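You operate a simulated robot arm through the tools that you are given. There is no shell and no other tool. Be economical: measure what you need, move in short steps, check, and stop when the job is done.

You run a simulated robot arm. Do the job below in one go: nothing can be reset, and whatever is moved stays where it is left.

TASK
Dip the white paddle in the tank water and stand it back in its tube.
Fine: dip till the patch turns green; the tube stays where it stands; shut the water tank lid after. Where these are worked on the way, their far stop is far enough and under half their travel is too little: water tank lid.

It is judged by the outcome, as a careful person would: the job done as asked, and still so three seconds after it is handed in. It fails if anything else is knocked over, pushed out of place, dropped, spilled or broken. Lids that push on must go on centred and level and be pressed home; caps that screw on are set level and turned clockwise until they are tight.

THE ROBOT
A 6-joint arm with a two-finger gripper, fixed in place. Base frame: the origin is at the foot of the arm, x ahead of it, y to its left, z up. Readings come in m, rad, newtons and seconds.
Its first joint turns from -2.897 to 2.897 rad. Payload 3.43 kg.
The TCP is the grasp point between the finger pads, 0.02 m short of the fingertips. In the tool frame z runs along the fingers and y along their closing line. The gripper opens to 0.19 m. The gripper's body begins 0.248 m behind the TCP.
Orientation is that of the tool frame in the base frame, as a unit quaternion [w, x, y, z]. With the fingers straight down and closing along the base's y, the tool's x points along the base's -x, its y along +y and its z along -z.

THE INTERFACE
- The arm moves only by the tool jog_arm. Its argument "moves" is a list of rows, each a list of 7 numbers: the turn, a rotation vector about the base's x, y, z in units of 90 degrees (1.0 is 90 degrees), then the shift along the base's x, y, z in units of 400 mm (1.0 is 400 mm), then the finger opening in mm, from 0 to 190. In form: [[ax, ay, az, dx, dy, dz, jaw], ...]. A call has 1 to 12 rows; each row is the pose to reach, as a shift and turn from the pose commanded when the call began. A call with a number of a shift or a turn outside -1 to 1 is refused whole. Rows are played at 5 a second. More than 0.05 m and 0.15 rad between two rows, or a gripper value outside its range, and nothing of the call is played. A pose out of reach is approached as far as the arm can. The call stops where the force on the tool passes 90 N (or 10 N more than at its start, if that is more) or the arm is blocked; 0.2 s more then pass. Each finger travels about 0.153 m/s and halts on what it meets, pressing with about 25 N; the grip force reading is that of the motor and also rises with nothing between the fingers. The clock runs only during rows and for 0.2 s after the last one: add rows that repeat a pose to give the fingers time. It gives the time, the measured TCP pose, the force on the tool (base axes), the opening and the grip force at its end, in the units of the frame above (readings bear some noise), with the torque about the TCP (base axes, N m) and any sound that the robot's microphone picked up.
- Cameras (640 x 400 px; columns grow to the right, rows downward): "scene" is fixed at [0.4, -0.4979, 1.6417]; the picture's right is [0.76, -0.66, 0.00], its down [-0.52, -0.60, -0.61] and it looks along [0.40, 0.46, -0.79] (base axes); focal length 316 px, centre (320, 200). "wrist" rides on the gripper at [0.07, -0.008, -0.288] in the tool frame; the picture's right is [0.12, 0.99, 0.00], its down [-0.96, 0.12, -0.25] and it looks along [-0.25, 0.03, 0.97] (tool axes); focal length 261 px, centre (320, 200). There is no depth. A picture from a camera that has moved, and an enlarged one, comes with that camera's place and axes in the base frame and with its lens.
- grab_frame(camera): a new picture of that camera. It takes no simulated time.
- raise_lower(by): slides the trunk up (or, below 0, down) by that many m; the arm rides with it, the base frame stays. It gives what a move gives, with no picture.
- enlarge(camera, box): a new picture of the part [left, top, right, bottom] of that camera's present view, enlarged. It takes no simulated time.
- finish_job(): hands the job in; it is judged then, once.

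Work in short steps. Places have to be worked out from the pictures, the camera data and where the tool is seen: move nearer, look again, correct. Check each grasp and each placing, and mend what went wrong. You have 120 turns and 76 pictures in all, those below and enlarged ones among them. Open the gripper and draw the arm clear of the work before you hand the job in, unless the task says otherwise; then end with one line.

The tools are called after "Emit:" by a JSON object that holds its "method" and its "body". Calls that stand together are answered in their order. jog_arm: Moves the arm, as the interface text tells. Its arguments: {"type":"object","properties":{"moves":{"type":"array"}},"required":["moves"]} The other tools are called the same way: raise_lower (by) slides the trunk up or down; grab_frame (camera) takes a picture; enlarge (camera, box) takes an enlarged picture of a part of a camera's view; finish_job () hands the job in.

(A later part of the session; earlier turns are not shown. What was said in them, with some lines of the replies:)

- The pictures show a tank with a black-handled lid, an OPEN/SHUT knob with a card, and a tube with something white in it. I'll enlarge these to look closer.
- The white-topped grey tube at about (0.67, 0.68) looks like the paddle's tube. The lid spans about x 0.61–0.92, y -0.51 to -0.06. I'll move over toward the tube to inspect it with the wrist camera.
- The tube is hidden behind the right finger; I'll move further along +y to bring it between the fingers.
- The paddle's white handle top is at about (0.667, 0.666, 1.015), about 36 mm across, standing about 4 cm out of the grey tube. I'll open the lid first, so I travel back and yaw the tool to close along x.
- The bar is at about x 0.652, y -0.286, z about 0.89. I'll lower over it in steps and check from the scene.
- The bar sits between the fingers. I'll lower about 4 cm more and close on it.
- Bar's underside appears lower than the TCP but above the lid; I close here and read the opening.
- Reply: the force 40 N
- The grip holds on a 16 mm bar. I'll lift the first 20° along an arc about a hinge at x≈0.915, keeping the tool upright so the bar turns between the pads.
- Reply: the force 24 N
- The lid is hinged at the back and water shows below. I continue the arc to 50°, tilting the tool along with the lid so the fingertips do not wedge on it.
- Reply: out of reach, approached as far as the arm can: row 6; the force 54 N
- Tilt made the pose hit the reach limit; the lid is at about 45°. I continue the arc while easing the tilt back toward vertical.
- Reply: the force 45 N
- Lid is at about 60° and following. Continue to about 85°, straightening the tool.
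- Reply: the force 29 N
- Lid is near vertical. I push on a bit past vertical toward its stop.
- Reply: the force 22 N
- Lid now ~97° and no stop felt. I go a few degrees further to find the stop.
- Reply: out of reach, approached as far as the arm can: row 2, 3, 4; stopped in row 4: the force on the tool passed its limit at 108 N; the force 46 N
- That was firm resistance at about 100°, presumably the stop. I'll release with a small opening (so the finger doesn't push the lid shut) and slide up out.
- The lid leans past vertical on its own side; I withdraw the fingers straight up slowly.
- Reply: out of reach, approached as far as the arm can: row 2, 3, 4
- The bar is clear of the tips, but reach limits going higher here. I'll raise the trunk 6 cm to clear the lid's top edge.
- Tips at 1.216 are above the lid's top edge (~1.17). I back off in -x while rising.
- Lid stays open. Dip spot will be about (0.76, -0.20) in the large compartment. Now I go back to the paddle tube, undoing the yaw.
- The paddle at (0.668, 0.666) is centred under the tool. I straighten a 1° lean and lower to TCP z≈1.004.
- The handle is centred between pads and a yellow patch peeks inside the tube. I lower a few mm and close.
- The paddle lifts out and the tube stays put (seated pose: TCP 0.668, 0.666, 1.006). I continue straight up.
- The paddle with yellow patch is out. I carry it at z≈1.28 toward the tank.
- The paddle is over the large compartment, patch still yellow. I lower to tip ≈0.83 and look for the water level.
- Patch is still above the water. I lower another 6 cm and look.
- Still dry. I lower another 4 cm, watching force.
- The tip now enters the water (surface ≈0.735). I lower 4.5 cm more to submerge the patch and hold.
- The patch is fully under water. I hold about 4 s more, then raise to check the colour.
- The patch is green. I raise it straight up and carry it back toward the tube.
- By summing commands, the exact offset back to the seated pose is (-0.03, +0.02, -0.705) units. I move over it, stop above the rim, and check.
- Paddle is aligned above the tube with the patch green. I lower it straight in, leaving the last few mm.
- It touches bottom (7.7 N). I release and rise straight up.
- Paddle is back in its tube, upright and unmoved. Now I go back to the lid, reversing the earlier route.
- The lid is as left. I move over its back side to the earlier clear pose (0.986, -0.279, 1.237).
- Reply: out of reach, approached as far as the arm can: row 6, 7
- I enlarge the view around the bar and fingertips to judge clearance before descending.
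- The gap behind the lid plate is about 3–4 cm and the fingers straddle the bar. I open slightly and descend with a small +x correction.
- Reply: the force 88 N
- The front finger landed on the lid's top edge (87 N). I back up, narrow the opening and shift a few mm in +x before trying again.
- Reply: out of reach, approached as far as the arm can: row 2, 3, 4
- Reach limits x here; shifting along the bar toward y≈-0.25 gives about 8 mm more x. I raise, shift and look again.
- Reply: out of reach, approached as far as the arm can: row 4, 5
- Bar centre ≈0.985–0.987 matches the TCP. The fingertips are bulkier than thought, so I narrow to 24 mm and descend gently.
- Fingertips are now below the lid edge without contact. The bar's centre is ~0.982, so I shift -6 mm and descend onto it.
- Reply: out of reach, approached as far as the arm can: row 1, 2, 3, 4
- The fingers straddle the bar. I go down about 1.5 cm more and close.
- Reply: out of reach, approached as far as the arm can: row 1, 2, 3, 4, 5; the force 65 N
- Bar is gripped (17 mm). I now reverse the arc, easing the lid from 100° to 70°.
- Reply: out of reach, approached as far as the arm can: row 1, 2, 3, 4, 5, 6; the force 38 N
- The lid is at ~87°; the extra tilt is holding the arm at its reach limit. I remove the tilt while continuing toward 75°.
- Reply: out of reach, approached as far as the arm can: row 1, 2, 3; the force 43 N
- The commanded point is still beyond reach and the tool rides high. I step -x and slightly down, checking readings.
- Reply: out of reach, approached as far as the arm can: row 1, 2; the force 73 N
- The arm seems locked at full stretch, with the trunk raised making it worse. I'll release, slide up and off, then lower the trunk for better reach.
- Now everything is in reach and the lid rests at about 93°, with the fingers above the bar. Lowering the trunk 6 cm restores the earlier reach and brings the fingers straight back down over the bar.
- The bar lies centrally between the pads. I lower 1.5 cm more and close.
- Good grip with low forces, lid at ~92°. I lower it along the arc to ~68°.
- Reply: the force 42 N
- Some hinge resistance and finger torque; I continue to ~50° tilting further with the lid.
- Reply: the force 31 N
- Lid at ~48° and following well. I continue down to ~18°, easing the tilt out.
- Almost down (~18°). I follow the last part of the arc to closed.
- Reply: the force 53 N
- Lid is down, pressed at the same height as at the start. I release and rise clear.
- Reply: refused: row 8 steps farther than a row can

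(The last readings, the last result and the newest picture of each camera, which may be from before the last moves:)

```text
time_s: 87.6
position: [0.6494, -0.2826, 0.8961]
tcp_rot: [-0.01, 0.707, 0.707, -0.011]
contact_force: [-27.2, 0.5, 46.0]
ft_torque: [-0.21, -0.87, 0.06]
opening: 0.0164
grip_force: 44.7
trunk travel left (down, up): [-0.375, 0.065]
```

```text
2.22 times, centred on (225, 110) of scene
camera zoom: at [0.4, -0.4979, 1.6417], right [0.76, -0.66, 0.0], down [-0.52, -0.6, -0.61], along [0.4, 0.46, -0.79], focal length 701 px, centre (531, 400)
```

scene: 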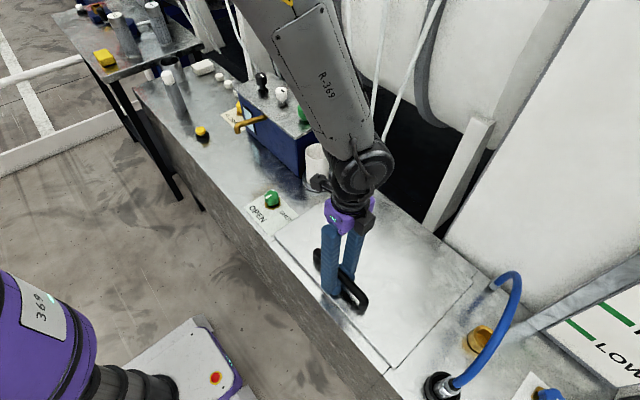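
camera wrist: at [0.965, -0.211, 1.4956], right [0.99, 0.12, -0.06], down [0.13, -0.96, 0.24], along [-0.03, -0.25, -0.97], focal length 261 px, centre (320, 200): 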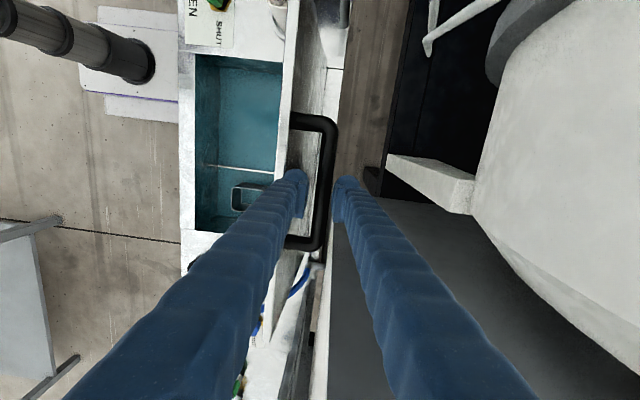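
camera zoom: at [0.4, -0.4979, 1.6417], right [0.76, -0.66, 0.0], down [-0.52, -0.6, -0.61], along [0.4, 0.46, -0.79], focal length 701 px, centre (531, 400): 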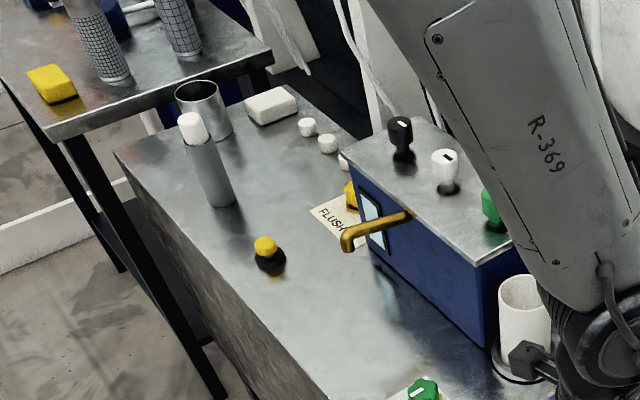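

The call was refused for a step too long; I repeat with shorter steps, opening fully before rising.

Emit:
{"method": "jog_arm", "body": {"moves": [[0, 0, 0, 0, 0, 0, 30], [0, 0, 0, 0, 0, 0, 60], [0, 0, 0, 0, 0, 0, 60], [0, 0, 0, 0, 0, 0.05, 60], [0, 0, 0, 0, 0, 0.12, 60], [0, 0, 0, 0, 0, 0.23, 60], [0, 0, 0, 0, 0, 0.34, 60], [0, 0, 0, 0, 0, 0.45, 60], [0, 0, 0, 0, 0, 0.56, 60], [0, 0, 0, 0, 0, 0.67, 60], [0, 0, 0, 0, 0, 0.78, 60], [0, 0, 0, 0, 0, 0.89, 60]]}}

Emit:
{"method": "grab_frame", "body": {"camera": "scene"}}

Emit:
{"method": "enlarge", "body": {"camera": "scene", "box": [240, 170, 500, 390]}}

```text
time_s: 90.2
position: [0.6516, -0.283, 1.2489]
tcp_rot: [-0.01, 0.707, 0.707, -0.012]
contact_force: [0.5, 0.1, 0.2]
ft_torque: [0.0, -0.07, 0.0]
opening: 0.06
grip_force: 0.1
trunk travel left (down, up): [-0.375, 0.065]
```

```text
7 pictures are left
```

scene: 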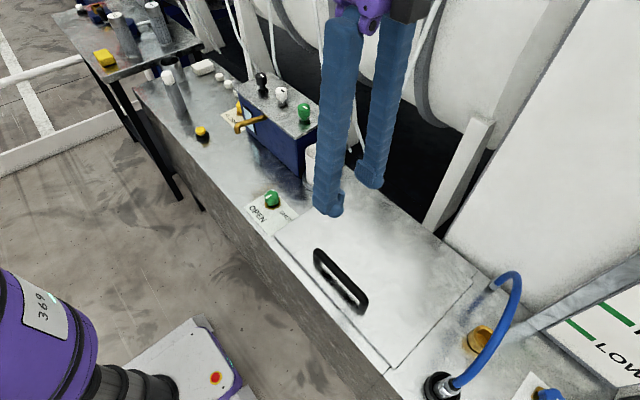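

```text
1.82 times, centred on (370, 280) of scene
camera zoom: at [0.4, -0.4979, 1.6417], right [0.76, -0.66, 0.0], down [-0.52, -0.6, -0.61], along [0.4, 0.46, -0.79], focal length 574 px, centre (229, 54)
```

zoom: 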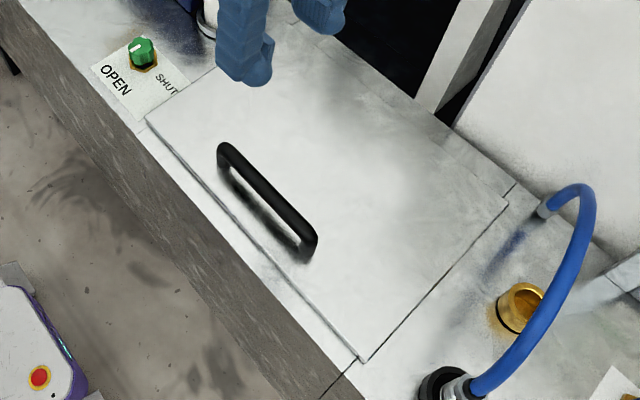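

The lid is shut as it was at the start, the paddle stands in its tube, and the arm is clear with the gripper open, so I hand the job in.

Emit:
{"method": "finish_job", "body": {}}

```text
The job is handed in.
```

I dipped the white paddle until its patch turned green and stood it back in its tube, which did not move. The tank lid is shut, and the arm is clear with the gripper open.
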